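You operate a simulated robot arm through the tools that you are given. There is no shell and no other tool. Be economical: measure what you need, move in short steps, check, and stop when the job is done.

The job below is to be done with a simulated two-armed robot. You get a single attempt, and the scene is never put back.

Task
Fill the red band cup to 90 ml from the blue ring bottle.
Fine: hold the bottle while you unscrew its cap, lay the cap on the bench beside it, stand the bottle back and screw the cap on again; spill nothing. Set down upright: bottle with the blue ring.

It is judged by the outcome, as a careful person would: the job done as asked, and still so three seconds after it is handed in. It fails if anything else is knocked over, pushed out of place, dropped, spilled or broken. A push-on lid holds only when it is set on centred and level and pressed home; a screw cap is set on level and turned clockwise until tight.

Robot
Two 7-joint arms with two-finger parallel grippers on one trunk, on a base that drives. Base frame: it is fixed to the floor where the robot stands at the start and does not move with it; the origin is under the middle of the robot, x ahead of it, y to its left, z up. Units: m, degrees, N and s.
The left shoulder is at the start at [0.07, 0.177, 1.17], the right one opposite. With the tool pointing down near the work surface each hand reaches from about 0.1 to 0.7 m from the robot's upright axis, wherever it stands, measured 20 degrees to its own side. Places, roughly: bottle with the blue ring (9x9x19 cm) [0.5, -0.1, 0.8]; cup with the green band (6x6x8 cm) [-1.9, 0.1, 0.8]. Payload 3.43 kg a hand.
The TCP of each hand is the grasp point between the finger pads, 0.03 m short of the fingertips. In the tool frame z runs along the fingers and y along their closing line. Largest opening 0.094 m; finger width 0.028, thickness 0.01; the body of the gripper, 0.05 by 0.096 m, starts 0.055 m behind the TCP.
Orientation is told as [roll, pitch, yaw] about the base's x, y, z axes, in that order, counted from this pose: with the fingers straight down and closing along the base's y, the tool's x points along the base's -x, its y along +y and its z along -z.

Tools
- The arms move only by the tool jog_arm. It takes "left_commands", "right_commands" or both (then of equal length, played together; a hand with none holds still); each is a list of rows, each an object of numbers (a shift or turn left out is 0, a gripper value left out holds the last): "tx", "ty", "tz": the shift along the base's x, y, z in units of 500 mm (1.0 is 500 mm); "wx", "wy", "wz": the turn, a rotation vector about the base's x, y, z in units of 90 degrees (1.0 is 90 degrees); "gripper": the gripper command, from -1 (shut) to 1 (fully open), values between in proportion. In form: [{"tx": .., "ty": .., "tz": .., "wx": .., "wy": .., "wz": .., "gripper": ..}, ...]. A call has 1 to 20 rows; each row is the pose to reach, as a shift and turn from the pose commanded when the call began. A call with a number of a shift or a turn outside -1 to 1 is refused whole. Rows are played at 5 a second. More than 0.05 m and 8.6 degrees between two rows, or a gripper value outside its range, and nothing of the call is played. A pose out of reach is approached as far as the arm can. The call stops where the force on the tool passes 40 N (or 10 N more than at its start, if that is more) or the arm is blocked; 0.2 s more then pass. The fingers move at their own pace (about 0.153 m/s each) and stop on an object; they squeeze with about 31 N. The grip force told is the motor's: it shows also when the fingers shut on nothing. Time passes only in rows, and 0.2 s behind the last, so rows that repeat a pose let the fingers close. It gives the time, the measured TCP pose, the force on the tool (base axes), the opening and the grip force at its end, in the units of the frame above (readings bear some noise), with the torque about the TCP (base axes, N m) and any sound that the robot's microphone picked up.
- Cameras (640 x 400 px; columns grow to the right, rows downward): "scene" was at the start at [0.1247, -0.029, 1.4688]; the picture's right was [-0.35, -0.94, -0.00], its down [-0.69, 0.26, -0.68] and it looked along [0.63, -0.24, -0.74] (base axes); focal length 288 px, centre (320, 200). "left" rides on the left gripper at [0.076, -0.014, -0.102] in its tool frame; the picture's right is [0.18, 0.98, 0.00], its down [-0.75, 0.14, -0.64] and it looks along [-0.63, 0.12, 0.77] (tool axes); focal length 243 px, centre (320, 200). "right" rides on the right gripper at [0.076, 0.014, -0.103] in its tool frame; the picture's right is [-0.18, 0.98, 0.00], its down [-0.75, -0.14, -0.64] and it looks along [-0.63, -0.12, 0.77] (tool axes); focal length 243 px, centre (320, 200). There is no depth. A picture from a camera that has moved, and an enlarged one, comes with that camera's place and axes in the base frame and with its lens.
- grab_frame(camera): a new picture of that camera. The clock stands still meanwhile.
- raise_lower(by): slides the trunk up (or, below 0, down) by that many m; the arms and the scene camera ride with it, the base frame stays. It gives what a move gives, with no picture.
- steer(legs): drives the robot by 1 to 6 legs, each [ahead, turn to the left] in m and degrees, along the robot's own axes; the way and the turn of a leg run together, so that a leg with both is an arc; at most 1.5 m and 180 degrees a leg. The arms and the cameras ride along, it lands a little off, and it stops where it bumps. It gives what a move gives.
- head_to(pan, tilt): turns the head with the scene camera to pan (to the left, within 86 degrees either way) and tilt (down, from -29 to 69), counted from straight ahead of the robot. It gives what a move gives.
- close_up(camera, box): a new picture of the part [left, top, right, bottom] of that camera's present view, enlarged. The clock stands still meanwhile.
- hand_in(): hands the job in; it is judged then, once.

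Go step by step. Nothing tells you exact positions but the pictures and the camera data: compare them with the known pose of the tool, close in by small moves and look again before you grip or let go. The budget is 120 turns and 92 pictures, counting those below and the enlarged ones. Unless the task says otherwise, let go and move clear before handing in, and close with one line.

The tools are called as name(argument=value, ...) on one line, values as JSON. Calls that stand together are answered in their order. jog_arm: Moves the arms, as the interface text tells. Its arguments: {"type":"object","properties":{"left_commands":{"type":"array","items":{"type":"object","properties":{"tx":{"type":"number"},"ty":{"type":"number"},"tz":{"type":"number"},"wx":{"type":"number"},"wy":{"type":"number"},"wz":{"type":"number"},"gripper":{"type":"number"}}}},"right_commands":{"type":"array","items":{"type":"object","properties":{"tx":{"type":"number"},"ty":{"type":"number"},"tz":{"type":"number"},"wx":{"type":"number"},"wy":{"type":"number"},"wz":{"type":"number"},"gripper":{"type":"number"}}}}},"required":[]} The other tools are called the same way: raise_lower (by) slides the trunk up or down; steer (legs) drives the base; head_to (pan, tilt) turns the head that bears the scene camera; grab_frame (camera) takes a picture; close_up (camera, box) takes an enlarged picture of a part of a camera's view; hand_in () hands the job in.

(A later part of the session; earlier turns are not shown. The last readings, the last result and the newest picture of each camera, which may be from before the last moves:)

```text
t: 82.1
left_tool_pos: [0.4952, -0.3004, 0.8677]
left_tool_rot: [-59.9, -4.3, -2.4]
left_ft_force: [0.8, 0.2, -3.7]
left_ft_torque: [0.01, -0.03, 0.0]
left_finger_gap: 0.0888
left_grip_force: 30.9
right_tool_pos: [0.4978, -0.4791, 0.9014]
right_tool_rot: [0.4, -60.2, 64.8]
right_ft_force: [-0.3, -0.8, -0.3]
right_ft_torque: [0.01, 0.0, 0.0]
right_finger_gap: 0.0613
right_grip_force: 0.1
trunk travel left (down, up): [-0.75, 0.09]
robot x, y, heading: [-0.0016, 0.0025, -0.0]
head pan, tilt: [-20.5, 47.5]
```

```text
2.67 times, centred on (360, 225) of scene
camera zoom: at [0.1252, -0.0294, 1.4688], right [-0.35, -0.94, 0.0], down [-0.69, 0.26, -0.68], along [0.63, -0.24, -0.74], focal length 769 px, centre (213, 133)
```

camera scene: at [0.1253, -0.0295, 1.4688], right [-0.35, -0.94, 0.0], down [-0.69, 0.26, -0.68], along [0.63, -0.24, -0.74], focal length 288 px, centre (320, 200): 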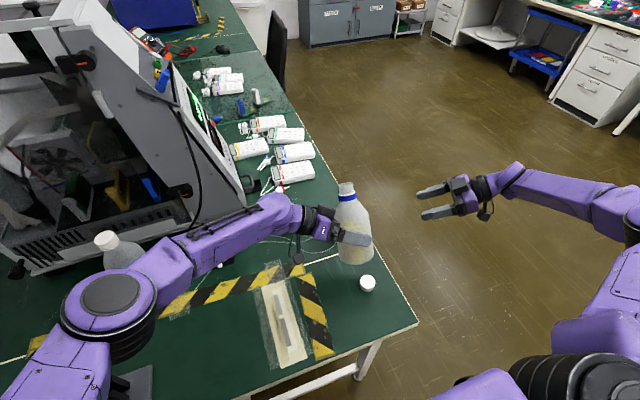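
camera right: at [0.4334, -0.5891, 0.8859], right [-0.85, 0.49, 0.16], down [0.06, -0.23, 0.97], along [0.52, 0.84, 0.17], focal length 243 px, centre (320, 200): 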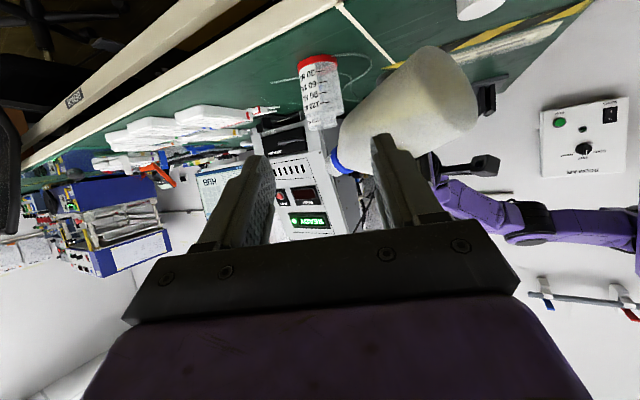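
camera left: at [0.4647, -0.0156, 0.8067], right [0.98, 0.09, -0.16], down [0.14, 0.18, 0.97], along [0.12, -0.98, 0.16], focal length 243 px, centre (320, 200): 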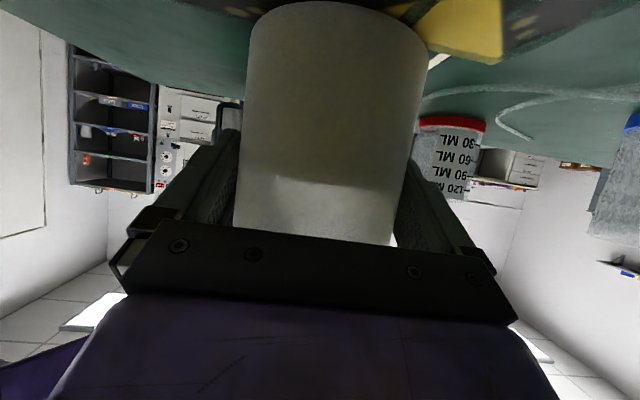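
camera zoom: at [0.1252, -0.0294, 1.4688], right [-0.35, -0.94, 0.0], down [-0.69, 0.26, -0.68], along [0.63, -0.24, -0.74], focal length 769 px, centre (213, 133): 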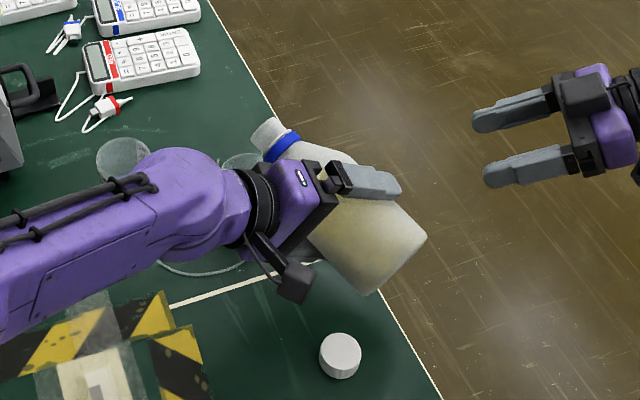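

The lip is above the cup as predicted. I'll tilt a few degrees more and look for flow.

jog_arm(left_commands=[{"wy": 0.034, "wz": 0.02, "tx": 0.002, "ty": -0.004, "tz": -0.005}, {"wy": 0.067, "wz": 0.039, "tx": 0.004, "ty": -0.008, "tz": -0.01}, {"wy": 0.067, "wz": 0.039, "tx": 0.004, "ty": -0.008, "tz": -0.01}])

close_up(camera="right", box=[270, 30, 490, 190])

```text
t: 82.9
left_tool_pos: [0.4969, -0.3035, 0.8623]
left_tool_rot: [-60.0, 1.7, 1.1]
left_ft_force: [-0.2, 0.2, -4.4]
left_ft_torque: [0.06, -0.09, -0.02]
left_finger_gap: 0.0886
left_grip_force: 31.1
right_tool_pos: [0.4981, -0.4795, 0.9021]
right_tool_rot: [0.4, -60.2, 64.7]
right_ft_force: [0.2, 0.2, -0.6]
right_ft_torque: [-0.01, -0.02, -0.03]
right_finger_gap: 0.0614
right_grip_force: 0.1
trunk travel left (down, up): [-0.75, 0.09]
robot x, y, heading: [0.0012, 0.0003, -0.2]
head pan, tilt: [-20.5, 47.5]
```

```text
2.50 times, centred on (380, 110) of right
camera zoom: at [0.4334, -0.5892, 0.8858], right [-0.85, 0.49, 0.16], down [0.06, -0.23, 0.97], along [0.52, 0.84, 0.17], focal length 606 px, centre (170, 425)
```

zoom: 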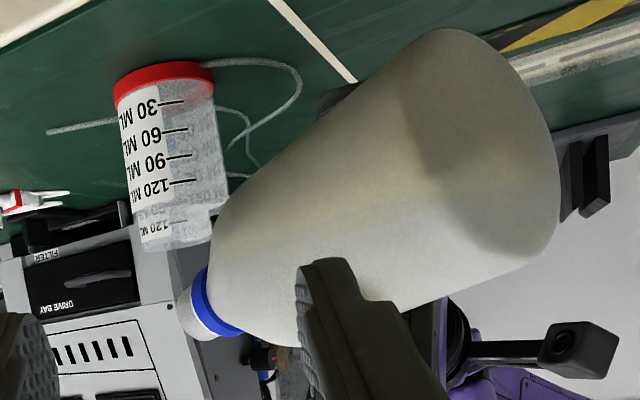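

No flow yet, and the lip is over the cup. A few degrees more.

jog_arm(left_commands=[{"wy": 0.024, "wz": 0.014, "ty": -0.002}, {"wy": 0.048, "wz": 0.028, "ty": -0.004}, {"wy": 0.048, "wz": 0.028, "ty": -0.004}])

close_up(camera="right", box=[270, 30, 490, 190])

```text
t: 83.7
left_tool_pos: [0.4969, -0.3062, 0.862]
left_tool_rot: [-59.8, 5.9, 3.5]
left_ft_force: [0.2, -0.1, -4.3]
left_ft_torque: [0.04, -0.07, 0.03]
left_finger_gap: 0.0886
left_grip_force: 30.8
right_tool_pos: [0.4986, -0.4797, 0.9015]
right_tool_rot: [0.5, -60.1, 64.7]
right_ft_force: [-0.2, 0.3, -0.2]
right_ft_torque: [0.04, -0.01, 0.0]
right_finger_gap: 0.0611
right_grip_force: 0.0
trunk travel left (down, up): [-0.75, 0.09]
robot x, y, heading: [-0.0007, 0.0003, 0.0]
head pan, tilt: [-20.5, 47.5]
```

```text
2.50 times, centred on (380, 110) of right
camera zoom: at [0.4334, -0.5892, 0.8858], right [-0.85, 0.49, 0.16], down [0.06, -0.23, 0.97], along [0.52, 0.84, 0.17], focal length 606 px, centre (170, 425)
```

zoom: 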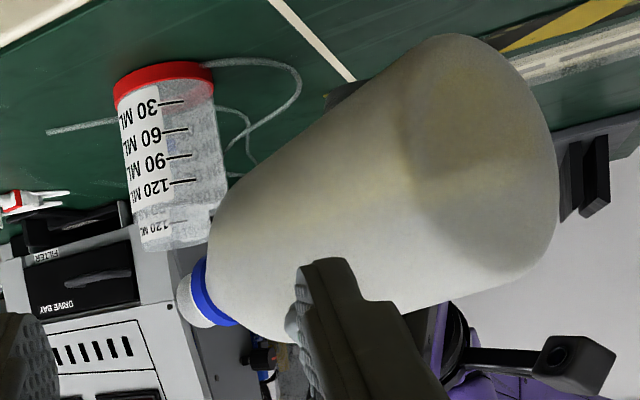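

jog_arm(left_commands=[{"wy": 0.019, "wz": 0.011, "ty": -0.003, "tz": 0.003}, {"wy": 0.0385, "wz": 0.022, "ty": -0.006, "tz": 0.006}, {"wy": 0.0385, "wz": 0.022, "ty": -0.006, "tz": 0.006}])

close_up(camera="right", box=[270, 30, 490, 190])

```text
t: 84.5
left_tool_pos: [0.4969, -0.3104, 0.8663]
left_tool_rot: [-59.5, 9.6, 5.6]
left_ft_force: [0.7, 0.0, -3.5]
left_ft_torque: [0.07, -0.08, -0.01]
left_finger_gap: 0.0889
left_grip_force: 31.6
right_tool_pos: [0.4974, -0.4793, 0.901]
right_tool_rot: [0.5, -60.2, 64.8]
right_ft_force: [-0.2, -0.7, -0.2]
right_ft_torque: [-0.01, 0.01, 0.0]
right_finger_gap: 0.0612
right_grip_force: 0.0
trunk travel left (down, up): [-0.75, 0.09]
robot x, y, heading: [0.0003, 0.0017, -0.1]
head pan, tilt: [-20.5, 47.5]
```

```text
2.50 times, centred on (380, 110) of right
camera zoom: at [0.4334, -0.5892, 0.8858], right [-0.85, 0.49, 0.16], down [0.06, -0.23, 0.97], along [0.52, 0.84, 0.17], focal length 606 px, centre (170, 425)
```

zoom: 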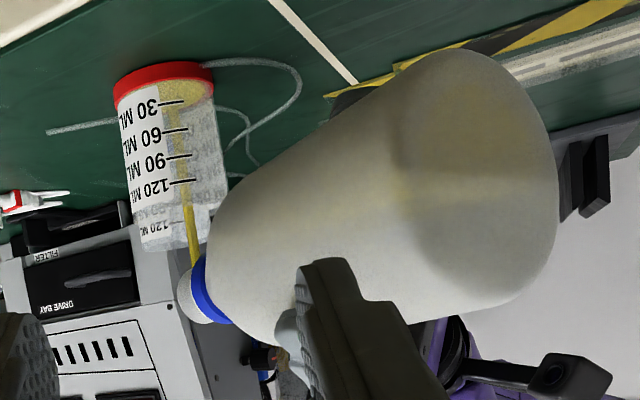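

A thin stream is flowing into the cup. I'll hold briefly and check the rate.

jog_arm(left_commands=[{"tx": 0}, {"tx": 0}])

close_up(camera="right", box=[270, 40, 390, 170])

```text
t: 85.1
left_tool_pos: [0.4984, -0.3092, 0.866]
left_tool_rot: [-59.5, 9.5, 5.6]
left_ft_force: [-0.4, -0.3, -4.0]
left_ft_torque: [0.04, -0.06, 0.02]
left_finger_gap: 0.0888
left_grip_force: 31.0
right_tool_pos: [0.4984, -0.479, 0.9022]
right_tool_rot: [0.5, -60.2, 64.8]
right_ft_force: [0.1, 0.0, 0.1]
right_ft_torque: [-0.02, -0.01, 0.0]
right_finger_gap: 0.0612
right_grip_force: 0.0
trunk travel left (down, up): [-0.75, 0.09]
robot x, y, heading: [-0.0033, 0.0016, 0.1]
head pan, tilt: [-20.5, 47.5]
```

```text
3.08 times, centred on (330, 105) of right
camera zoom: at [0.4334, -0.5892, 0.8858], right [-0.85, 0.49, 0.16], down [0.06, -0.23, 0.97], along [0.52, 0.84, 0.17], focal length 746 px, centre (289, 492)
```

zoom: 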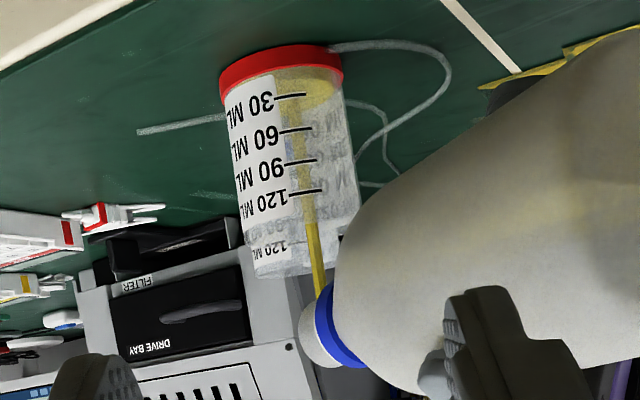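

jog_arm(left_commands=[{"tx": 0}, {"tx": 0}, {"tx": 0}, {"tx": 0}])

close_up(camera="right", box=[280, 40, 360, 140])

```text
t: 86.1
left_tool_pos: [0.4981, -0.3098, 0.8667]
left_tool_rot: [-59.5, 9.6, 5.5]
left_ft_force: [0.3, -0.9, -3.6]
left_ft_torque: [0.05, -0.03, 0.02]
left_finger_gap: 0.0888
left_grip_force: 30.7
right_tool_pos: [0.4991, -0.4797, 0.9011]
right_tool_rot: [0.5, -60.2, 64.8]
right_ft_force: [-0.7, 0.3, -0.2]
right_ft_torque: [-0.02, 0.01, -0.03]
right_finger_gap: 0.0612
right_grip_force: 0.0
trunk travel left (down, up): [-0.75, 0.09]
robot x, y, heading: [0.002, -0.0006, -0.1]
head pan, tilt: [-20.5, 47.5]
```

```text
4.00 times, centred on (320, 90) of right
camera zoom: at [0.4334, -0.5892, 0.8858], right [-0.85, 0.49, 0.16], down [0.06, -0.23, 0.97], along [0.52, 0.84, 0.17], focal length 970 px, centre (320, 640)
```

zoom: 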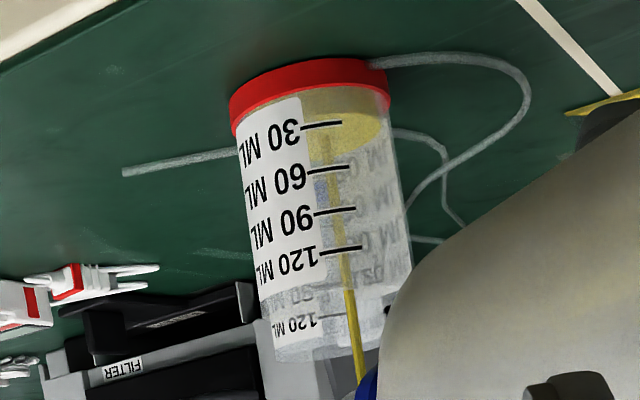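

About 25 ml so far, with the rate steady and slow. Holding a little longer.

jog_arm(left_commands=[{"tx": 0}, {"tx": 0}, {"tx": 0}, {"tx": 0}, {"tx": 0}, {"tx": 0}, {"tx": 0}])

close_up(camera="right", box=[280, 40, 360, 140])

```text
t: 87.7
left_tool_pos: [0.498, -0.3098, 0.8657]
left_tool_rot: [-59.5, 9.4, 5.7]
left_ft_force: [-0.1, -0.2, -4.0]
left_ft_torque: [0.02, -0.04, 0.01]
left_finger_gap: 0.0889
left_grip_force: 31.1
right_tool_pos: [0.4991, -0.4808, 0.902]
right_tool_rot: [0.6, -60.1, 64.8]
right_ft_force: [-0.2, -0.1, -0.1]
right_ft_torque: [-0.03, -0.01, 0.03]
right_finger_gap: 0.061
right_grip_force: 0.1
trunk travel left (down, up): [-0.75, 0.09]
robot x, y, heading: [-0.0014, 0.0002, 0.3]
head pan, tilt: [-20.5, 47.5]
```

```text
4.00 times, centred on (320, 90) of right
camera zoom: at [0.4334, -0.5892, 0.8858], right [-0.85, 0.49, 0.16], down [0.06, -0.23, 0.97], along [0.52, 0.84, 0.17], focal length 970 px, centre (320, 640)
```

zoom: 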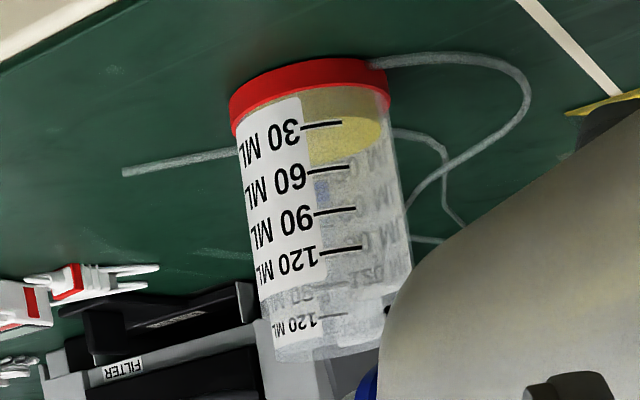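

The flow has stopped by itself at about 27 ml, so tilting in small steps gives good control. Adding about 2.5°, then waiting for it to settle.

jog_arm(left_commands=[{"wy": 0.012, "wz": 0.007, "ty": -0.002, "tz": 0.002, "tx": 0.001}, {"wy": 0.024, "wz": 0.0139, "ty": -0.004, "tz": 0.004, "tx": 0.002}, {"wy": 0.024, "wz": 0.0139, "ty": -0.004, "tz": 0.004, "tx": 0.002}, {"wy": 0.024, "wz": 0.0139, "ty": -0.004, "tz": 0.004, "tx": 0.002}, {"wy": 0.024, "wz": 0.0139, "ty": -0.004, "tz": 0.004, "tx": 0.002}, {"wy": 0.024, "wz": 0.0139, "ty": -0.004, "tz": 0.004, "tx": 0.002}])

close_up(camera="right", box=[280, 40, 360, 140])

```text
t: 89.1
left_tool_pos: [0.4983, -0.3118, 0.8676]
left_tool_rot: [-59.3, 11.6, 6.9]
left_ft_force: [-0.7, 0.4, -3.4]
left_ft_torque: [0.04, -0.03, 0.0]
left_finger_gap: 0.0885
left_grip_force: 30.9
right_tool_pos: [0.4989, -0.4803, 0.9014]
right_tool_rot: [0.5, -60.1, 64.8]
right_ft_force: [0.1, 0.8, -0.4]
right_ft_torque: [-0.02, 0.02, -0.01]
right_finger_gap: 0.061
right_grip_force: 0.0
trunk travel left (down, up): [-0.75, 0.09]
robot x, y, heading: [0.001, -0.0022, 0.0]
head pan, tilt: [-20.5, 47.5]
```

```text
4.00 times, centred on (320, 90) of right
camera zoom: at [0.4334, -0.5892, 0.8858], right [-0.85, 0.49, 0.16], down [0.06, -0.23, 0.97], along [0.52, 0.84, 0.17], focal length 970 px, centre (320, 640)
```

zoom: 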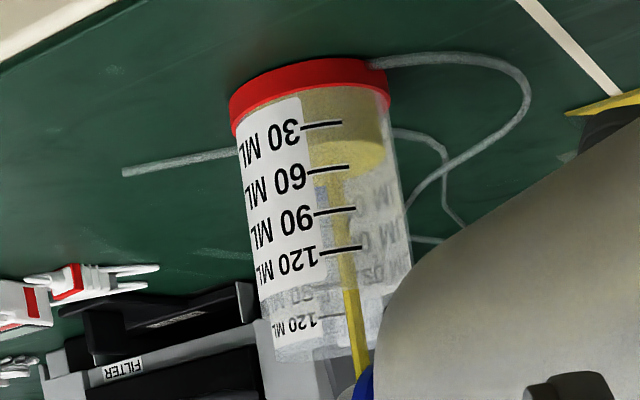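

About 45 ml and still flowing. Waiting.

jog_arm(left_commands=[{"tx": 0}, {"tx": 0}, {"tx": 0}, {"tx": 0}, {"tx": 0}])

close_up(camera="right", box=[280, 40, 360, 140])

```text
t: 90.3
left_tool_pos: [0.4986, -0.3118, 0.8683]
left_tool_rot: [-59.3, 11.6, 6.9]
left_ft_force: [0.0, -0.4, -4.1]
left_ft_torque: [0.08, -0.01, 0.0]
left_finger_gap: 0.0887
left_grip_force: 30.6
right_tool_pos: [0.499, -0.4794, 0.9021]
right_tool_rot: [0.6, -60.2, 64.9]
right_ft_force: [-1.2, 0.7, -0.4]
right_ft_torque: [0.03, 0.0, 0.03]
right_finger_gap: 0.061
right_grip_force: 0.1
trunk travel left (down, up): [-0.75, 0.09]
robot x, y, heading: [0.0016, -0.001, 0.1]
head pan, tilt: [-20.5, 47.5]
```

```text
4.00 times, centred on (320, 90) of right
camera zoom: at [0.4334, -0.5892, 0.8858], right [-0.85, 0.49, 0.16], down [0.06, -0.23, 0.97], along [0.52, 0.84, 0.17], focal length 970 px, centre (320, 640)
```

zoom: 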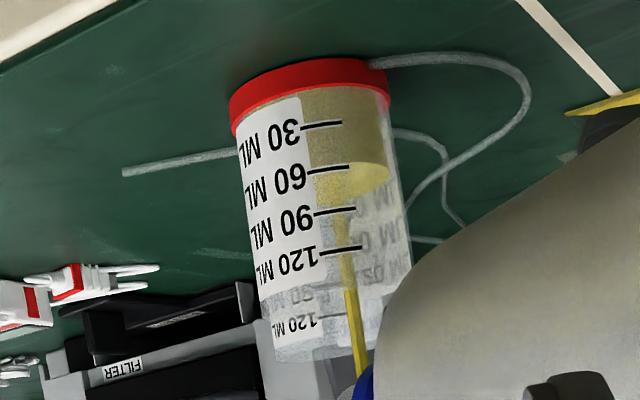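

About 60 ml. Continuing to hold.

jog_arm(left_commands=[{"tx": 0}, {"tx": 0}, {"tx": 0}, {"tx": 0}])

close_up(camera="right", box=[280, 40, 360, 140])

```text
t: 91.3
left_tool_pos: [0.5, -0.3107, 0.8678]
left_tool_rot: [-59.3, 11.7, 6.9]
left_ft_force: [0.4, -0.5, -3.5]
left_ft_torque: [0.11, -0.06, 0.0]
left_finger_gap: 0.0886
left_grip_force: 30.9
right_tool_pos: [0.4985, -0.4802, 0.9014]
right_tool_rot: [0.5, -60.3, 64.8]
right_ft_force: [0.8, 0.1, 0.1]
right_ft_torque: [-0.04, 0.04, 0.01]
right_finger_gap: 0.0611
right_grip_force: 0.0
trunk travel left (down, up): [-0.75, 0.09]
robot x, y, heading: [0.0001, 0.0023, 0.1]
head pan, tilt: [-20.5, 47.5]
```

```text
4.00 times, centred on (320, 90) of right
camera zoom: at [0.4334, -0.5892, 0.8858], right [-0.85, 0.49, 0.16], down [0.06, -0.23, 0.97], along [0.52, 0.84, 0.17], focal length 970 px, centre (320, 640)
```

zoom: 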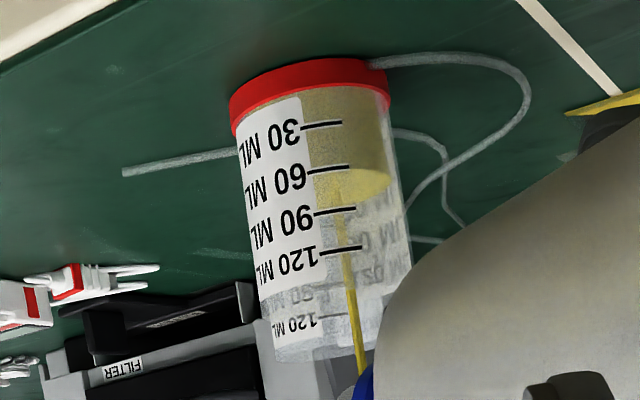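

About 65 ml and nearly stopped. The last 2.5° gave about 38 ml, so I'll add about 1.3° more.

jog_arm(left_commands=[{"tx": 0}, {"tx": 0}, {"wy": 0.0125, "wz": 0.0072, "ty": -0.002, "tz": 0.002}, {"wy": 0.0125, "wz": 0.0072, "ty": -0.002, "tz": 0.002}, {"wy": 0.0125, "wz": 0.0072, "ty": -0.002, "tz": 0.002}, {"wy": 0.0125, "wz": 0.0072, "ty": -0.002, "tz": 0.002}, {"wy": 0.0125, "wz": 0.0072, "ty": -0.002, "tz": 0.002}, {"wy": 0.0125, "wz": 0.0072, "ty": -0.002, "tz": 0.002}])

close_up(camera="right", box=[280, 40, 360, 140])

```text
t: 93.1
left_tool_pos: [0.4987, -0.3115, 0.8688]
left_tool_rot: [-59.2, 12.7, 7.6]
left_ft_force: [0.9, 0.1, -3.7]
left_ft_torque: [0.07, -0.07, 0.0]
left_finger_gap: 0.0886
left_grip_force: 31.0
right_tool_pos: [0.4997, -0.4815, 0.9014]
right_tool_rot: [0.6, -60.2, 64.8]
right_ft_force: [0.3, -0.6, 0.3]
right_ft_torque: [0.0, -0.01, 0.01]
right_finger_gap: 0.061
right_grip_force: 0.1
trunk travel left (down, up): [-0.75, 0.09]
robot x, y, heading: [-0.0011, -0.003, 0.1]
head pan, tilt: [-20.5, 47.5]
```

```text
4.00 times, centred on (320, 90) of right
camera zoom: at [0.4334, -0.5892, 0.8858], right [-0.85, 0.49, 0.16], down [0.06, -0.23, 0.97], along [0.52, 0.84, 0.17], focal length 970 px, centre (320, 640)
```

zoom: 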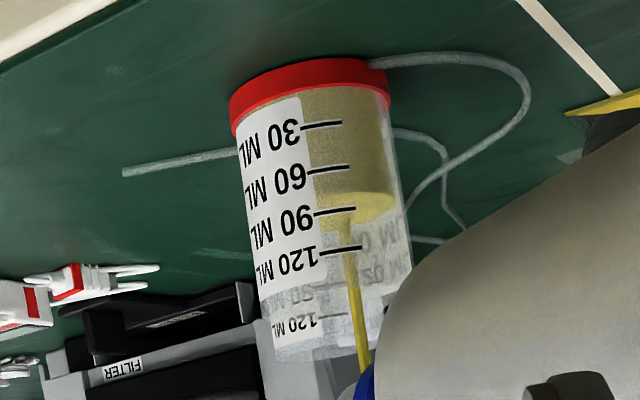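

About 80 ml. Short wait.

jog_arm(left_commands=[{"tx": 0}, {"tx": 0}])

close_up(camera="right", box=[300, 70, 360, 110])

```text
t: 93.7
left_tool_pos: [0.4978, -0.3114, 0.869]
left_tool_rot: [-59.2, 12.7, 7.6]
left_ft_force: [0.2, 0.0, -4.0]
left_ft_torque: [0.05, -0.03, 0.0]
left_finger_gap: 0.0888
left_grip_force: 31.0
right_tool_pos: [0.4993, -0.4803, 0.9018]
right_tool_rot: [0.5, -60.2, 64.9]
right_ft_force: [-0.1, 0.0, -0.3]
right_ft_torque: [0.01, -0.01, 0.03]
right_finger_gap: 0.0609
right_grip_force: 0.2
trunk travel left (down, up): [-0.75, 0.09]
robot x, y, heading: [0.0035, -0.0002, -0.2]
head pan, tilt: [-20.5, 47.5]
```

```text
10.00 times, centred on (330, 90) of right
camera zoom: at [0.4334, -0.5892, 0.8858], right [-0.85, 0.49, 0.16], down [0.06, -0.23, 0.97], along [0.52, 0.84, 0.17], focal length 2426 px, centre (220, 1300)
```

zoom: 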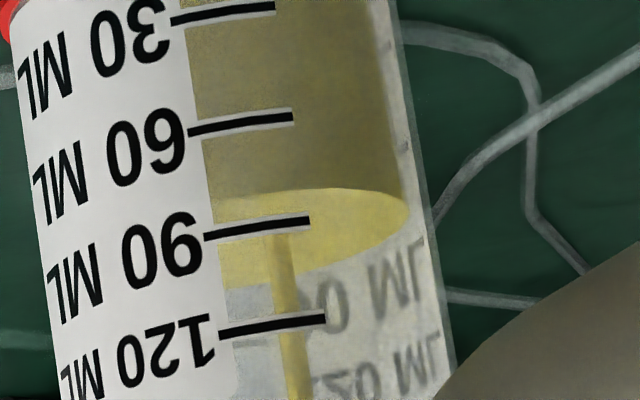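

Reading about 81 ml against the marks, with a thin stream still running. Waiting another second.

jog_arm(left_commands=[{"tx": 0}, {"tx": 0}, {"tx": 0}, {"tx": 0}])

close_up(camera="right", box=[300, 70, 360, 110])

```text
t: 94.7
left_tool_pos: [0.4998, -0.3127, 0.8689]
left_tool_rot: [-59.1, 12.7, 7.6]
left_ft_force: [0.5, -0.1, -3.7]
left_ft_torque: [0.05, -0.02, 0.02]
left_finger_gap: 0.0889
left_grip_force: 30.7
right_tool_pos: [0.4994, -0.4799, 0.9011]
right_tool_rot: [0.5, -60.2, 64.8]
right_ft_force: [0.6, -0.2, 0.2]
right_ft_torque: [0.0, 0.01, 0.01]
right_finger_gap: 0.061
right_grip_force: 0.0
trunk travel left (down, up): [-0.75, 0.09]
robot x, y, heading: [0.0001, 0.0004, 0.1]
head pan, tilt: [-20.5, 47.5]
```

```text
10.00 times, centred on (330, 90) of right
camera zoom: at [0.4334, -0.5892, 0.8858], right [-0.85, 0.49, 0.16], down [0.06, -0.23, 0.97], along [0.52, 0.84, 0.17], focal length 2426 px, centre (220, 1300)
```

zoom: 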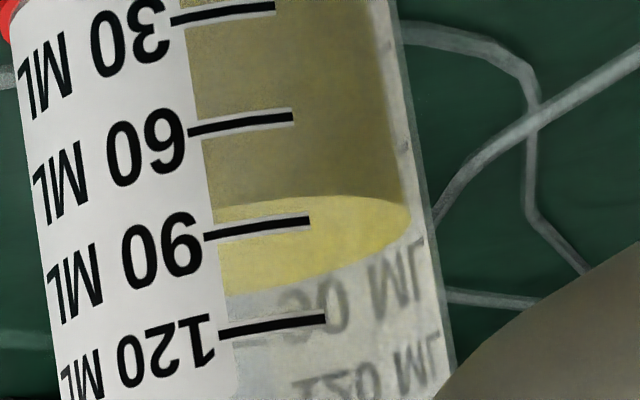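

The flow has stopped. Allowing for the thick cup wall, the true level is about 81–82 ml. Adding about 0.6° for the last 8–9 ml.

jog_arm(left_commands=[{"wy": 0.006, "wz": 0.0035, "ty": -0.001, "tz": 0.001}, {"wy": 0.006, "wz": 0.0035, "ty": -0.001, "tz": 0.001}, {"wy": 0.006, "wz": 0.0035, "ty": -0.001, "tz": 0.001}, {"wy": 0.006, "wz": 0.0035, "ty": -0.001, "tz": 0.001}, {"wy": 0.006, "wz": 0.0035, "ty": -0.001, "tz": 0.001}, {"wy": 0.006, "wz": 0.0035, "ty": -0.001, "tz": 0.001}, {"wy": 0.006, "wz": 0.0035, "ty": -0.001, "tz": 0.001}])

close_up(camera="right", box=[300, 70, 360, 110])

```text
t: 96.3
left_tool_pos: [0.4988, -0.313, 0.871]
left_tool_rot: [-59.0, 13.1, 7.9]
left_ft_force: [-0.6, 0.1, -5.0]
left_ft_torque: [0.07, -0.03, 0.02]
left_finger_gap: 0.0887
left_grip_force: 30.8
right_tool_pos: [0.4989, -0.4791, 0.9005]
right_tool_rot: [0.5, -60.2, 64.8]
right_ft_force: [0.0, 0.5, -1.2]
right_ft_torque: [-0.01, -0.01, 0.0]
right_finger_gap: 0.0614
right_grip_force: 0.0
trunk travel left (down, up): [-0.75, 0.09]
robot x, y, heading: [0.0012, 0.0016, -0.1]
head pan, tilt: [-20.5, 47.5]
```

```text
10.00 times, centred on (330, 90) of right
camera zoom: at [0.4334, -0.5892, 0.8858], right [-0.85, 0.49, 0.16], down [0.06, -0.23, 0.97], along [0.52, 0.84, 0.17], focal length 2426 px, centre (220, 1300)
```

zoom: 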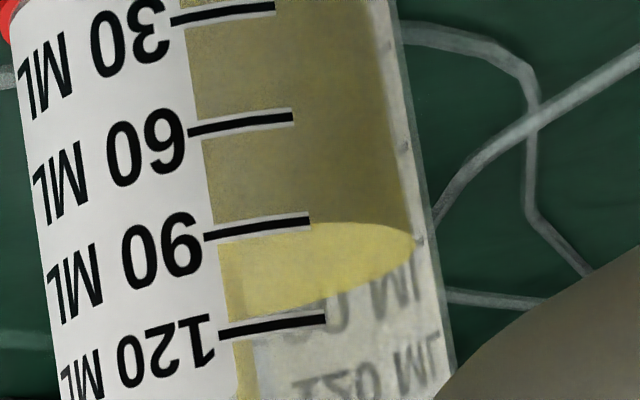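

The level now reads about 89–90 ml with the last trickle ending. Tilting back now.

jog_arm(left_commands=[{"wy": -0.07, "wz": -0.04}, {"wy": -0.14, "wz": -0.081, "tz": 0.005}, {"wy": -0.21, "wz": -0.121, "tz": 0.01}, {"wy": -0.28, "wz": -0.162, "tz": 0.02}, {"wy": -0.35, "wz": -0.202, "tz": 0.03}, {"wy": -0.42, "wz": -0.242, "tz": 0.05}, {"wy": -0.49, "wz": -0.283, "tz": 0.06}, {"wy": -0.56, "wz": -0.323, "tz": 0.07}, {"wy": -0.63, "wz": -0.364, "tz": 0.07}, {"wy": -0.7, "wz": -0.404, "tz": 0.07}])

close_up(camera="right", box=[300, 70, 360, 110])

close_up(camera="right", box=[260, 20, 480, 170])

```text
t: 98.5
left_tool_pos: [0.4999, -0.3131, 0.9048]
left_tool_rot: [-43.0, -46.9, -38.0]
left_ft_force: [0.1, 0.1, -4.4]
left_ft_torque: [-0.02, -0.05, 0.0]
left_finger_gap: 0.0884
left_grip_force: 31.0
right_tool_pos: [0.4986, -0.4793, 0.902]
right_tool_rot: [0.4, -60.2, 64.7]
right_ft_force: [0.4, 0.0, 1.1]
right_ft_torque: [0.02, 0.02, -0.03]
right_finger_gap: 0.0611
right_grip_force: 0.0
trunk travel left (down, up): [-0.75, 0.09]
robot x, y, heading: [-0.0014, -0.0018, 0.1]
head pan, tilt: [-20.5, 47.5]
```

```text
10.00 times, centred on (330, 90) of right
camera zoom: at [0.4334, -0.5892, 0.8858], right [-0.85, 0.49, 0.16], down [0.06, -0.23, 0.97], along [0.52, 0.84, 0.17], focal length 2426 px, centre (220, 1300)
```

zoom: 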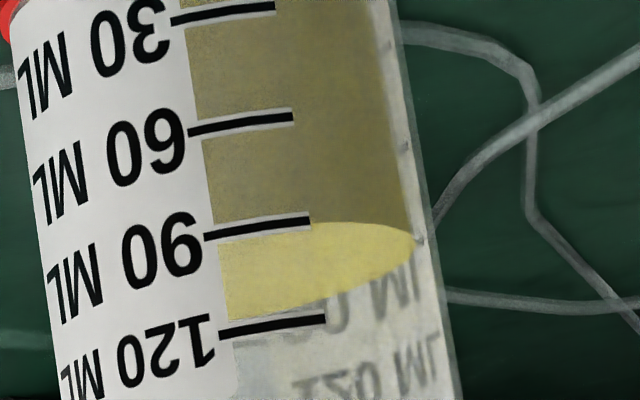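

```text
2.67 times, centred on (370, 95) of right
camera zoom: at [0.4334, -0.5892, 0.8858], right [-0.85, 0.49, 0.16], down [0.06, -0.23, 0.97], along [0.52, 0.84, 0.17], focal length 647 px, centre (187, 480)
```

zoom: 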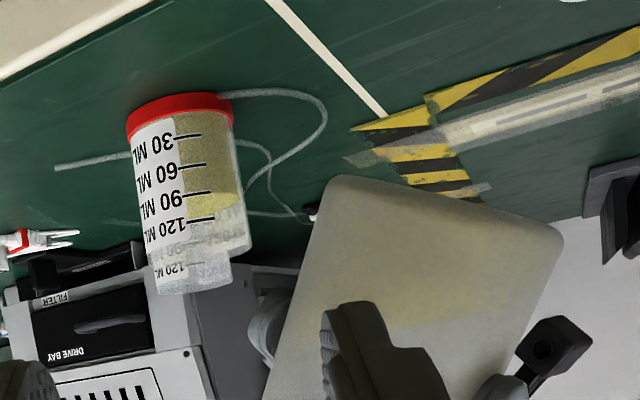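

The level lines up with the 90 ml mark and nothing has spilled. Returning the bottle upright and back over its place.

jog_arm(left_commands=[{"wy": -0.07, "wz": -0.04}, {"wy": -0.14, "wz": -0.081}, {"wy": -0.21, "wz": -0.121}, {"wy": -0.27, "wz": -0.156}, {"wy": -0.3145, "wz": -0.1815}, {"wy": -0.3145, "wz": -0.1815, "ty": 0.04, "tx": -0.005}, {"wy": -0.3145, "wz": -0.1815, "ty": 0.1, "tx": -0.012}, {"wy": -0.3145, "wz": -0.1815, "ty": 0.16, "tx": -0.02}, {"wy": -0.3145, "wz": -0.1815, "ty": 0.22, "tx": -0.028}, {"wy": -0.3145, "wz": -0.1815, "ty": 0.28, "tx": -0.035}, {"wy": -0.3145, "wz": -0.1815, "ty": 0.32, "tx": -0.039}, {"wy": -0.3145, "wz": -0.1815, "ty": 0.342, "tx": -0.039}])

close_up(camera="scene", box=[240, 170, 420, 310])

```text
t: 101.1
left_tool_pos: [0.4797, -0.1426, 0.9029]
left_tool_rot: [0.2, -60.1, -90.2]
left_ft_force: [0.1, 0.0, -3.6]
left_ft_torque: [0.0, -0.01, -0.02]
left_finger_gap: 0.0888
left_grip_force: 31.1
right_tool_pos: [0.4981, -0.4795, 0.9006]
right_tool_rot: [0.4, -60.2, 64.9]
right_ft_force: [-0.6, 0.4, 0.9]
right_ft_torque: [-0.01, 0.04, 0.0]
right_finger_gap: 0.0612
right_grip_force: 0.0
trunk travel left (down, up): [-0.75, 0.09]
robot x, y, heading: [0.0036, 0.0014, -0.1]
head pan, tilt: [-20.5, 47.5]
```

```text
2.86 times, centred on (330, 240) of scene
camera zoom: at [0.1252, -0.0288, 1.4688], right [-0.35, -0.94, 0.0], down [-0.69, 0.26, -0.68], along [0.63, -0.24, -0.74], focal length 824 px, centre (291, 86)
```

zoom: 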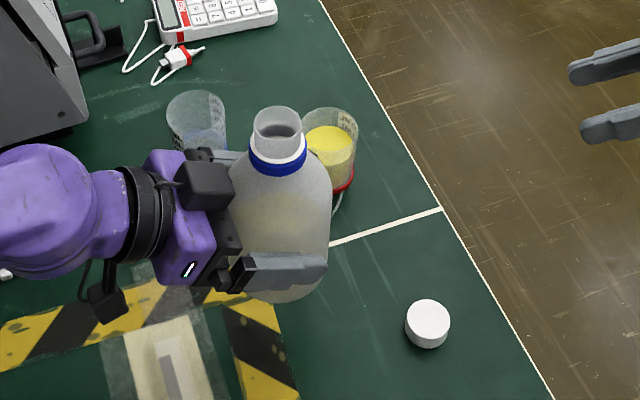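

Upright and in place. Lowering it to the bench, slowly at the end.

jog_arm(left_commands=[{"tz": -0.03}, {"tz": -0.07}, {"tz": -0.11}, {"tz": -0.135}, {"tz": -0.15}, {"tz": -0.158}, {"tz": -0.163}])

```text
t: 102.7
left_tool_pos: [0.4802, -0.1406, 0.8223]
left_tool_rot: [0.0, -60.1, -89.9]
left_ft_force: [-0.5, -0.4, -2.7]
left_ft_torque: [0.06, -0.01, 0.0]
left_finger_gap: 0.0889
left_grip_force: 30.7
right_tool_pos: [0.4982, -0.4796, 0.9026]
right_tool_rot: [0.5, -60.3, 64.8]
right_ft_force: [0.7, -0.1, 0.0]
right_ft_torque: [0.01, -0.01, 0.01]
right_finger_gap: 0.0611
right_grip_force: 0.1
trunk travel left (down, up): [-0.75, 0.09]
robot x, y, heading: [0.0009, 0.001, -0.1]
head pan, tilt: [-20.5, 47.5]
```

jog_arm(left_commands=[{"tz": -0.002}, {"tz": -0.004}, {"tz": -0.004}])

```text
t: 103.5
left_tool_pos: [0.4786, -0.1418, 0.8219]
left_tool_rot: [0.0, -60.1, -90.1]
left_ft_force: [0.2, -0.2, -1.6]
left_ft_torque: [-0.07, -0.02, -0.01]
left_finger_gap: 0.0886
left_grip_force: 31.0
right_tool_pos: [0.4987, -0.4797, 0.901]
right_tool_rot: [0.5, -60.3, 64.9]
right_ft_force: [1.0, 0.1, -0.8]
right_ft_torque: [0.02, 0.0, 0.02]
right_finger_gap: 0.0609
right_grip_force: 0.1
trunk travel left (down, up): [-0.75, 0.09]
robot x, y, heading: [-0.0009, 0.0017, 0.1]
head pan, tilt: [-20.5, 47.5]
```

The table is taking some of the weight. A hair more, and at the same time I'll bring the right hand back out of its tilt.

jog_arm(left_commands=[{"tz": -0.001}, {"tz": -0.002}, {"tz": -0.002}, {"tz": -0.002}, {"tz": -0.002}, {"tz": -0.002}, {"tz": -0.002}, {"tz": -0.002}], right_commands=[{"wx": -0.076, "wy": 0.035, "tz": 0.02}, {"wx": -0.152, "wy": 0.07, "tz": 0.04}, {"wx": -0.228, "wy": 0.105, "tz": 0.06}, {"wx": -0.304, "wy": 0.14, "tz": 0.08}, {"wx": -0.38, "wy": 0.175, "tz": 0.1}, {"wx": -0.455, "wy": 0.21, "tz": 0.12}, {"wx": -0.53, "wy": 0.245, "tz": 0.15}, {"wx": -0.607, "wy": 0.28, "tz": 0.18}])

```text
t: 105.3
left_tool_pos: [0.4788, -0.1417, 0.8217]
left_tool_rot: [0.1, -60.2, -90.2]
left_ft_force: [4.8, -1.8, 12.8]
left_ft_torque: [-0.68, -0.09, 0.15]
left_finger_gap: 0.0885
left_grip_force: 30.8
right_tool_pos: [0.4961, -0.4788, 0.9922]
right_tool_rot: [0.2, 0.2, 65.1]
right_ft_force: [-0.1, 1.3, -0.2]
right_ft_torque: [-0.01, 0.0, -0.04]
right_finger_gap: 0.0611
right_grip_force: 0.0
trunk travel left (down, up): [-0.75, 0.09]
robot x, y, heading: [0.0013, 0.0017, 0.3]
head pan, tilt: [-20.5, 47.5]
```

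The bottle is standing on the bench and still held. Now taking the right hand back over the cap.

jog_arm(right_commands=[{"tx": -0.014, "ty": 0.0, "wz": 0.08}, {"tx": -0.03, "ty": 0.0, "wz": 0.16}, {"tx": -0.05, "ty": 0.02, "wz": 0.24}, {"tx": -0.07, "ty": 0.06, "wz": 0.32}, {"tx": -0.09, "ty": 0.12, "wz": 0.4}, {"tx": -0.11, "ty": 0.18, "wz": 0.48}, {"tx": -0.13, "ty": 0.24, "wz": 0.56}, {"tx": -0.15, "ty": 0.3, "wz": 0.64}, {"tx": -0.165, "ty": 0.36, "wz": 0.72}, {"tx": -0.174, "ty": 0.422, "wz": 0.794}, {"tx": -0.174, "ty": 0.422, "wz": 0.794, "tz": -0.08}, {"tx": -0.174, "ty": 0.422, "wz": 0.794, "tz": -0.16}, {"tx": -0.174, "ty": 0.422, "wz": 0.794, "tz": -0.24}, {"tx": -0.174, "ty": 0.422, "wz": 0.794, "tz": -0.3}])

grab_frame(camera="right")

```text
t: 108.3
left_tool_pos: [0.479, -0.1411, 0.8216]
left_tool_rot: [0.1, -60.2, -90.0]
left_ft_force: [8.8, 0.0, 17.5]
left_ft_torque: [-0.18, 0.11, 0.08]
left_finger_gap: 0.0888
left_grip_force: 31.4
right_tool_pos: [0.4104, -0.2698, 0.8428]
right_tool_rot: [0.0, 0.0, 136.5]
right_ft_force: [0.5, 0.3, 0.0]
right_ft_torque: [0.02, 0.02, 0.0]
right_finger_gap: 0.0611
right_grip_force: 0.0
trunk travel left (down, up): [-0.75, 0.09]
robot x, y, heading: [-0.0005, 0.0018, -0.2]
head pan, tilt: [-20.5, 47.5]
```

```text
22 pictures are left
camera right: at [0.457, -0.3318, 0.9449], right [-0.81, -0.59, 0.0], down [-0.45, 0.62, 0.64], along [-0.38, 0.52, -0.77], focal length 243 px, centre (320, 200)
```

right: 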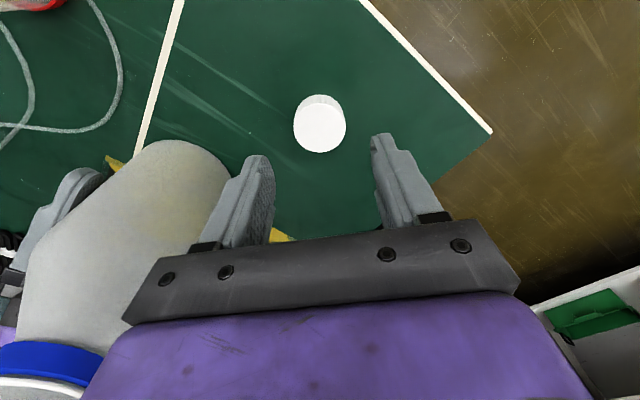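

The cap is centred under the hand. Descending and gripping.

jog_arm(right_commands=[{"tz": -0.04}, {"tz": -0.08}, {"tz": -0.105}, {"tz": -0.118}, {"tz": -0.118, "gripper": -1}, {"tz": -0.118}, {"tz": -0.118}, {"tz": -0.118}])

```text
t: 110.1
left_tool_pos: [0.4786, -0.1411, 0.82]
left_tool_rot: [0.0, -60.0, -90.1]
left_ft_force: [8.3, 0.8, 13.9]
left_ft_torque: [-0.12, 0.01, 0.08]
left_finger_gap: 0.0888
left_grip_force: 31.5
right_tool_pos: [0.4114, -0.2666, 0.783]
right_tool_rot: [0.0, 0.0, 136.4]
right_ft_force: [-0.9, -1.0, 3.3]
right_ft_torque: [0.01, -0.01, -0.02]
right_finger_gap: 0.0381
right_grip_force: 30.8
trunk travel left (down, up): [-0.75, 0.09]
robot x, y, heading: [0.0021, -0.0003, -0.0]
head pan, tilt: [-20.5, 47.5]
```

The cap is gripped. Lifting it, carrying it over the bottle, and coming down to just above the thread.

jog_arm(right_commands=[{"tz": 0.06}, {"tz": 0.14}, {"tz": 0.22}, {"tz": 0.3}, {"tz": 0.38}, {"tz": 0.44}, {"tz": 0.474}, {"tz": 0.474, "tx": 0.03, "ty": 0.055}, {"tz": 0.474, "tx": 0.065, "ty": 0.115}, {"tz": 0.474, "tx": 0.1, "ty": 0.175}, {"tz": 0.474, "tx": 0.125, "ty": 0.22}, {"tz": 0.474, "tx": 0.138, "ty": 0.237}, {"tz": 0.44, "tx": 0.138, "ty": 0.237}, {"tz": 0.4, "tx": 0.138, "ty": 0.237}, {"tz": 0.37, "tx": 0.138, "ty": 0.237}, {"tz": 0.37, "tx": 0.138, "ty": 0.237}])

close_up(camera="scene", box=[280, 190, 360, 260])

grab_frame(camera="left")

```text
t: 113.5
left_tool_pos: [0.4782, -0.1417, 0.8205]
left_tool_rot: [0.3, -60.0, -90.2]
left_ft_force: [12.2, -4.2, -4.7]
left_ft_torque: [-0.02, 0.09, 0.24]
left_finger_gap: 0.0888
left_grip_force: 31.3
right_tool_pos: [0.478, -0.1481, 0.97]
right_tool_rot: [-0.2, 0.0, 136.5]
right_ft_force: [-2.9, 0.6, 32.6]
right_ft_torque: [0.36, 0.37, -0.02]
right_finger_gap: 0.0383
right_grip_force: 30.8
trunk travel left (down, up): [-0.75, 0.09]
robot x, y, heading: [-0.0047, -0.0022, 0.3]
head pan, tilt: [-20.5, 47.5]
```

```text
5.71 times, centred on (320, 225) of scene
camera zoom: at [0.1226, -0.0288, 1.4694], right [-0.35, -0.94, 0.0], down [-0.69, 0.26, -0.68], along [0.63, -0.24, -0.74], focal length 1648 px, centre (320, 57)
```

zoom: 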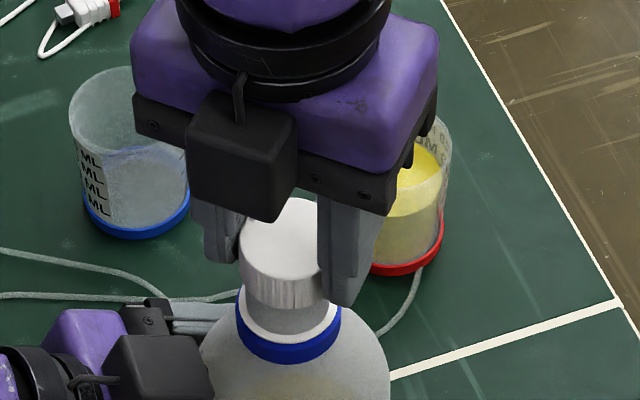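

```text
20 pictures are left
camera left: at [0.4636, -0.014, 0.8067], right [0.98, 0.09, -0.16], down [0.14, 0.18, 0.97], along [0.12, -0.98, 0.16], focal length 243 px, centre (320, 200)
```

left: 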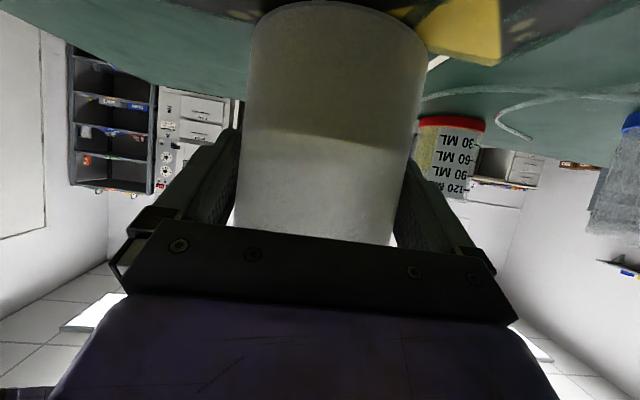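

The cap is touching the neck rim about 2 cm too high at 33 N, so it's slightly off centre. I'll lift a few millimetres off and nudge it sideways before trying again.

jog_arm(right_commands=[{"tz": 0.006}, {"tz": 0.012}, {"tz": 0.014}])

close_up(camera="scene", box=[290, 205, 350, 250])

```text
t: 114.3
left_tool_pos: [0.4788, -0.1411, 0.8213]
left_tool_rot: [0.0, -60.2, -90.1]
left_ft_force: [1.2, 3.0, 6.1]
left_ft_torque: [-0.21, -0.03, 0.05]
left_finger_gap: 0.0887
left_grip_force: 31.0
right_tool_pos: [0.4777, -0.1489, 0.9757]
right_tool_rot: [0.3, 0.0, 136.6]
right_ft_force: [0.9, 0.5, 0.1]
right_ft_torque: [0.0, -0.02, 0.0]
right_finger_gap: 0.0378
right_grip_force: 31.4
trunk travel left (down, up): [-0.75, 0.09]
robot x, y, heading: [-0.0027, -0.0009, 0.1]
head pan, tilt: [-20.5, 47.5]
```

```text
8.89 times, centred on (320, 228) of scene
camera zoom: at [0.1242, -0.0281, 1.4688], right [-0.35, -0.94, 0.0], down [-0.69, 0.26, -0.68], along [0.63, -0.24, -0.74], focal length 2564 px, centre (320, -44)
```

zoom: 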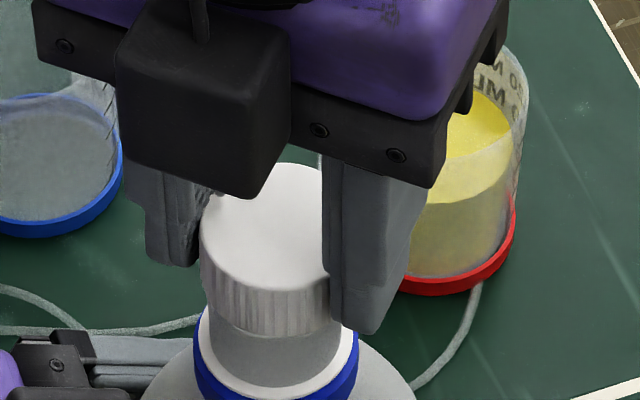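

The cap looks about 1.2 mm to the right of the neck axis. Shifting about 1 mm in both x and y and lowering gently.

jog_arm(right_commands=[{"tx": 0.002, "ty": 0.002}, {"tx": 0.002, "ty": 0.002, "tz": -0.006}, {"tx": 0.002, "ty": 0.002, "tz": -0.012}, {"tx": 0.002, "ty": 0.002, "tz": -0.016}])

```text
t: 115.3
left_tool_pos: [0.4782, -0.1409, 0.821]
left_tool_rot: [0.2, -60.0, -90.1]
left_ft_force: [9.9, -6.3, -10.8]
left_ft_torque: [-0.09, 0.28, 0.34]
left_finger_gap: 0.0885
left_grip_force: 31.4
right_tool_pos: [0.4789, -0.1473, 0.9696]
right_tool_rot: [-0.2, 0.2, 136.6]
right_ft_force: [-5.8, 1.5, 33.6]
right_ft_torque: [0.04, 0.6, -0.04]
right_finger_gap: 0.038
right_grip_force: 30.8
trunk travel left (down, up): [-0.75, 0.09]
robot x, y, heading: [0.0002, -0.0014, 0.1]
head pan, tilt: [-20.5, 47.5]
```

Still blocked, but the contact torque shows the rim touching on the cap's -x side, which means the cap is too far towards +x. I'll lift and shift about -1.8 mm in x.

jog_arm(right_commands=[{"tz": 0.01}, {"tz": 0.016}, {"tz": 0.016, "tx": -0.0036}, {"tz": 0.01, "tx": -0.0036}, {"tz": 0.004, "tx": -0.0036}, {"tz": 0.0, "tx": -0.0036}])

```text
t: 116.7
left_tool_pos: [0.4783, -0.1415, 0.8198]
left_tool_rot: [0.0, -60.3, -90.2]
left_ft_force: [-1.8, 0.4, 1.4]
left_ft_torque: [0.6, -0.02, -0.01]
left_finger_gap: 0.0884
left_grip_force: 30.7
right_tool_pos: [0.4773, -0.1484, 0.9663]
right_tool_rot: [0.2, 0.1, 136.7]
right_ft_force: [-0.2, 5.5, 2.1]
right_ft_torque: [0.19, -0.02, -0.05]
right_finger_gap: 0.0378
right_grip_force: 30.8
trunk travel left (down, up): [-0.75, 0.09]
robot x, y, heading: [0.002, -0.0004, -0.1]
head pan, tilt: [-20.5, 47.5]
```

It slipped over the rim, force down to 2 N at a lower height. Continuing down gently with a small +y correction.

jog_arm(right_commands=[{"tz": -0.006, "ty": 0.001}, {"tz": -0.012, "ty": 0.001}, {"tz": -0.018, "ty": 0.001}, {"tz": -0.024, "ty": 0.001}])

```text
t: 117.7
left_tool_pos: [0.4787, -0.1416, 0.8213]
left_tool_rot: [0.1, -60.1, -90.1]
left_ft_force: [-0.1, -3.9, -0.8]
left_ft_torque: [0.27, 0.66, -0.04]
left_finger_gap: 0.0885
left_grip_force: 30.6
right_tool_pos: [0.4787, -0.1473, 0.9552]
right_tool_rot: [-0.1, 0.0, 136.6]
right_ft_force: [-0.7, 3.7, 4.7]
right_ft_torque: [-0.13, -0.53, 0.01]
right_finger_gap: 0.0378
right_grip_force: 31.2
trunk travel left (down, up): [-0.75, 0.09]
robot x, y, heading: [0.0032, -0.0037, 0.1]
head pan, tilt: [-20.5, 47.5]
```

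jog_arm(right_commands=[{"tz": -0.005, "ty": 0.001}, {"tz": -0.01, "ty": 0.001}, {"tz": -0.013, "ty": 0.001}])

close_up(camera="scene", box=[290, 205, 350, 250])

```text
t: 118.5
left_tool_pos: [0.4774, -0.1405, 0.8207]
left_tool_rot: [0.4, -60.0, -90.3]
left_ft_force: [8.8, -7.5, -14.2]
left_ft_torque: [0.46, -0.15, -0.1]
left_finger_gap: 0.0888
left_grip_force: 31.3
right_tool_pos: [0.4776, -0.1474, 0.9502]
right_tool_rot: [-0.1, 0.1, 136.5]
right_ft_force: [-4.0, 3.0, 39.0]
right_ft_torque: [-0.01, 0.04, -0.01]
right_finger_gap: 0.0384
right_grip_force: 31.4
trunk travel left (down, up): [-0.75, 0.09]
robot x, y, heading: [0.0009, -0.0016, 0.1]
head pan, tilt: [-20.5, 47.5]
```

```text
8.89 times, centred on (320, 228) of scene
camera zoom: at [0.1223, -0.0287, 1.4693], right [-0.35, -0.94, 0.0], down [-0.69, 0.26, -0.68], along [0.63, -0.24, -0.74], focal length 2564 px, centre (320, -44)
```

zoom: 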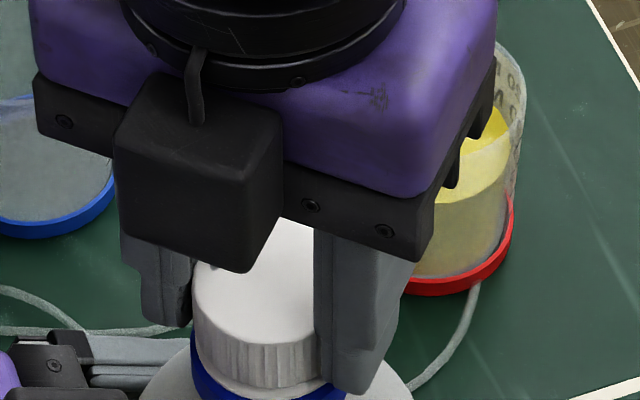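

Seated squarely on the thread with almost no torque. I'll ease the push and turn clockwise.

jog_arm(right_commands=[{"tz": 0.003}, {"tz": 0.003, "wz": -0.08}, {"tz": 0.002, "wz": -0.16}, {"tz": 0.002, "wz": -0.24}, {"tz": 0.002, "wz": -0.32}, {"tz": 0.001, "wz": -0.4}, {"tz": 0.001, "wz": -0.48}, {"tz": 0.001, "wz": -0.56}, {"tz": 0.0, "wz": -0.64}, {"tz": 0.0, "wz": -0.72}, {"tz": 0.0, "wz": -0.8}, {"tz": -0.001, "wz": -0.88}, {"tz": -0.001, "wz": -0.96}])

```text
t: 121.3
left_tool_pos: [0.4775, -0.1408, 0.8208]
left_tool_rot: [0.2, -60.2, -90.3]
left_ft_force: [-3.4, 6.6, -4.2]
left_ft_torque: [0.01, -0.55, -0.16]
left_finger_gap: 0.0887
left_grip_force: 31.0
right_tool_pos: [0.4785, -0.1472, 0.9482]
right_tool_rot: [-0.1, -0.2, 50.0]
right_ft_force: [8.7, -5.2, 28.8]
right_ft_torque: [-0.19, -0.23, 0.02]
right_finger_gap: 0.0382
right_grip_force: 30.9
trunk travel left (down, up): [-0.75, 0.09]
robot x, y, heading: [0.0041, -0.0012, 0.0]
head pan, tilt: [-20.5, 47.5]
```

jog_arm(right_commands=[{"wz": -0.08, "tx": 0.001, "ty": -0.001}, {"wz": -0.16, "tx": 0.001, "ty": -0.001}, {"wz": -0.24, "tx": 0.001, "ty": -0.001}, {"wz": -0.32, "tx": 0.001, "ty": -0.001}, {"wz": -0.4, "tx": 0.001, "ty": -0.001}, {"wz": -0.48, "tx": 0.001, "ty": -0.001}, {"wz": -0.55, "tx": 0.001, "ty": -0.001}])

close_up(camera="scene", box=[290, 205, 350, 250])

```text
t: 122.9
left_tool_pos: [0.4776, -0.1396, 0.8211]
left_tool_rot: [0.2, -60.2, -90.2]
left_ft_force: [-7.5, 7.9, 2.7]
left_ft_torque: [0.0, 0.39, -0.15]
left_finger_gap: 0.0887
left_grip_force: 31.4
right_tool_pos: [0.4791, -0.1474, 0.9489]
right_tool_rot: [0.0, -0.1, 0.5]
right_ft_force: [2.9, -4.4, 6.2]
right_ft_torque: [-0.05, -0.09, 0.01]
right_finger_gap: 0.0383
right_grip_force: 30.8
trunk travel left (down, up): [-0.75, 0.09]
robot x, y, heading: [0.0032, -0.0014, -0.1]
head pan, tilt: [-20.5, 47.5]
```

```text
8.89 times, centred on (320, 228) of scene
camera zoom: at [0.123, -0.0278, 1.4691], right [-0.35, -0.94, 0.0], down [-0.69, 0.26, -0.68], along [0.63, -0.24, -0.74], focal length 2564 px, centre (320, -44)
```

zoom: 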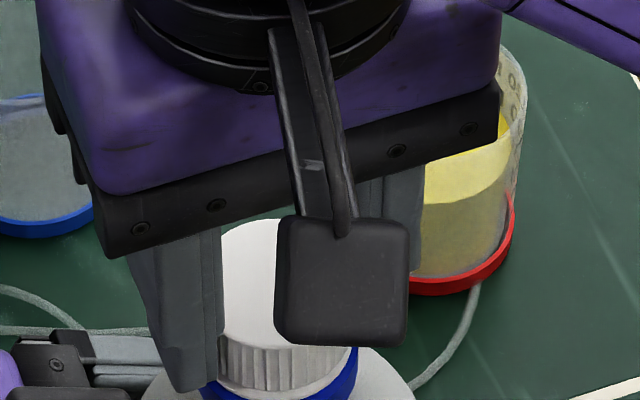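

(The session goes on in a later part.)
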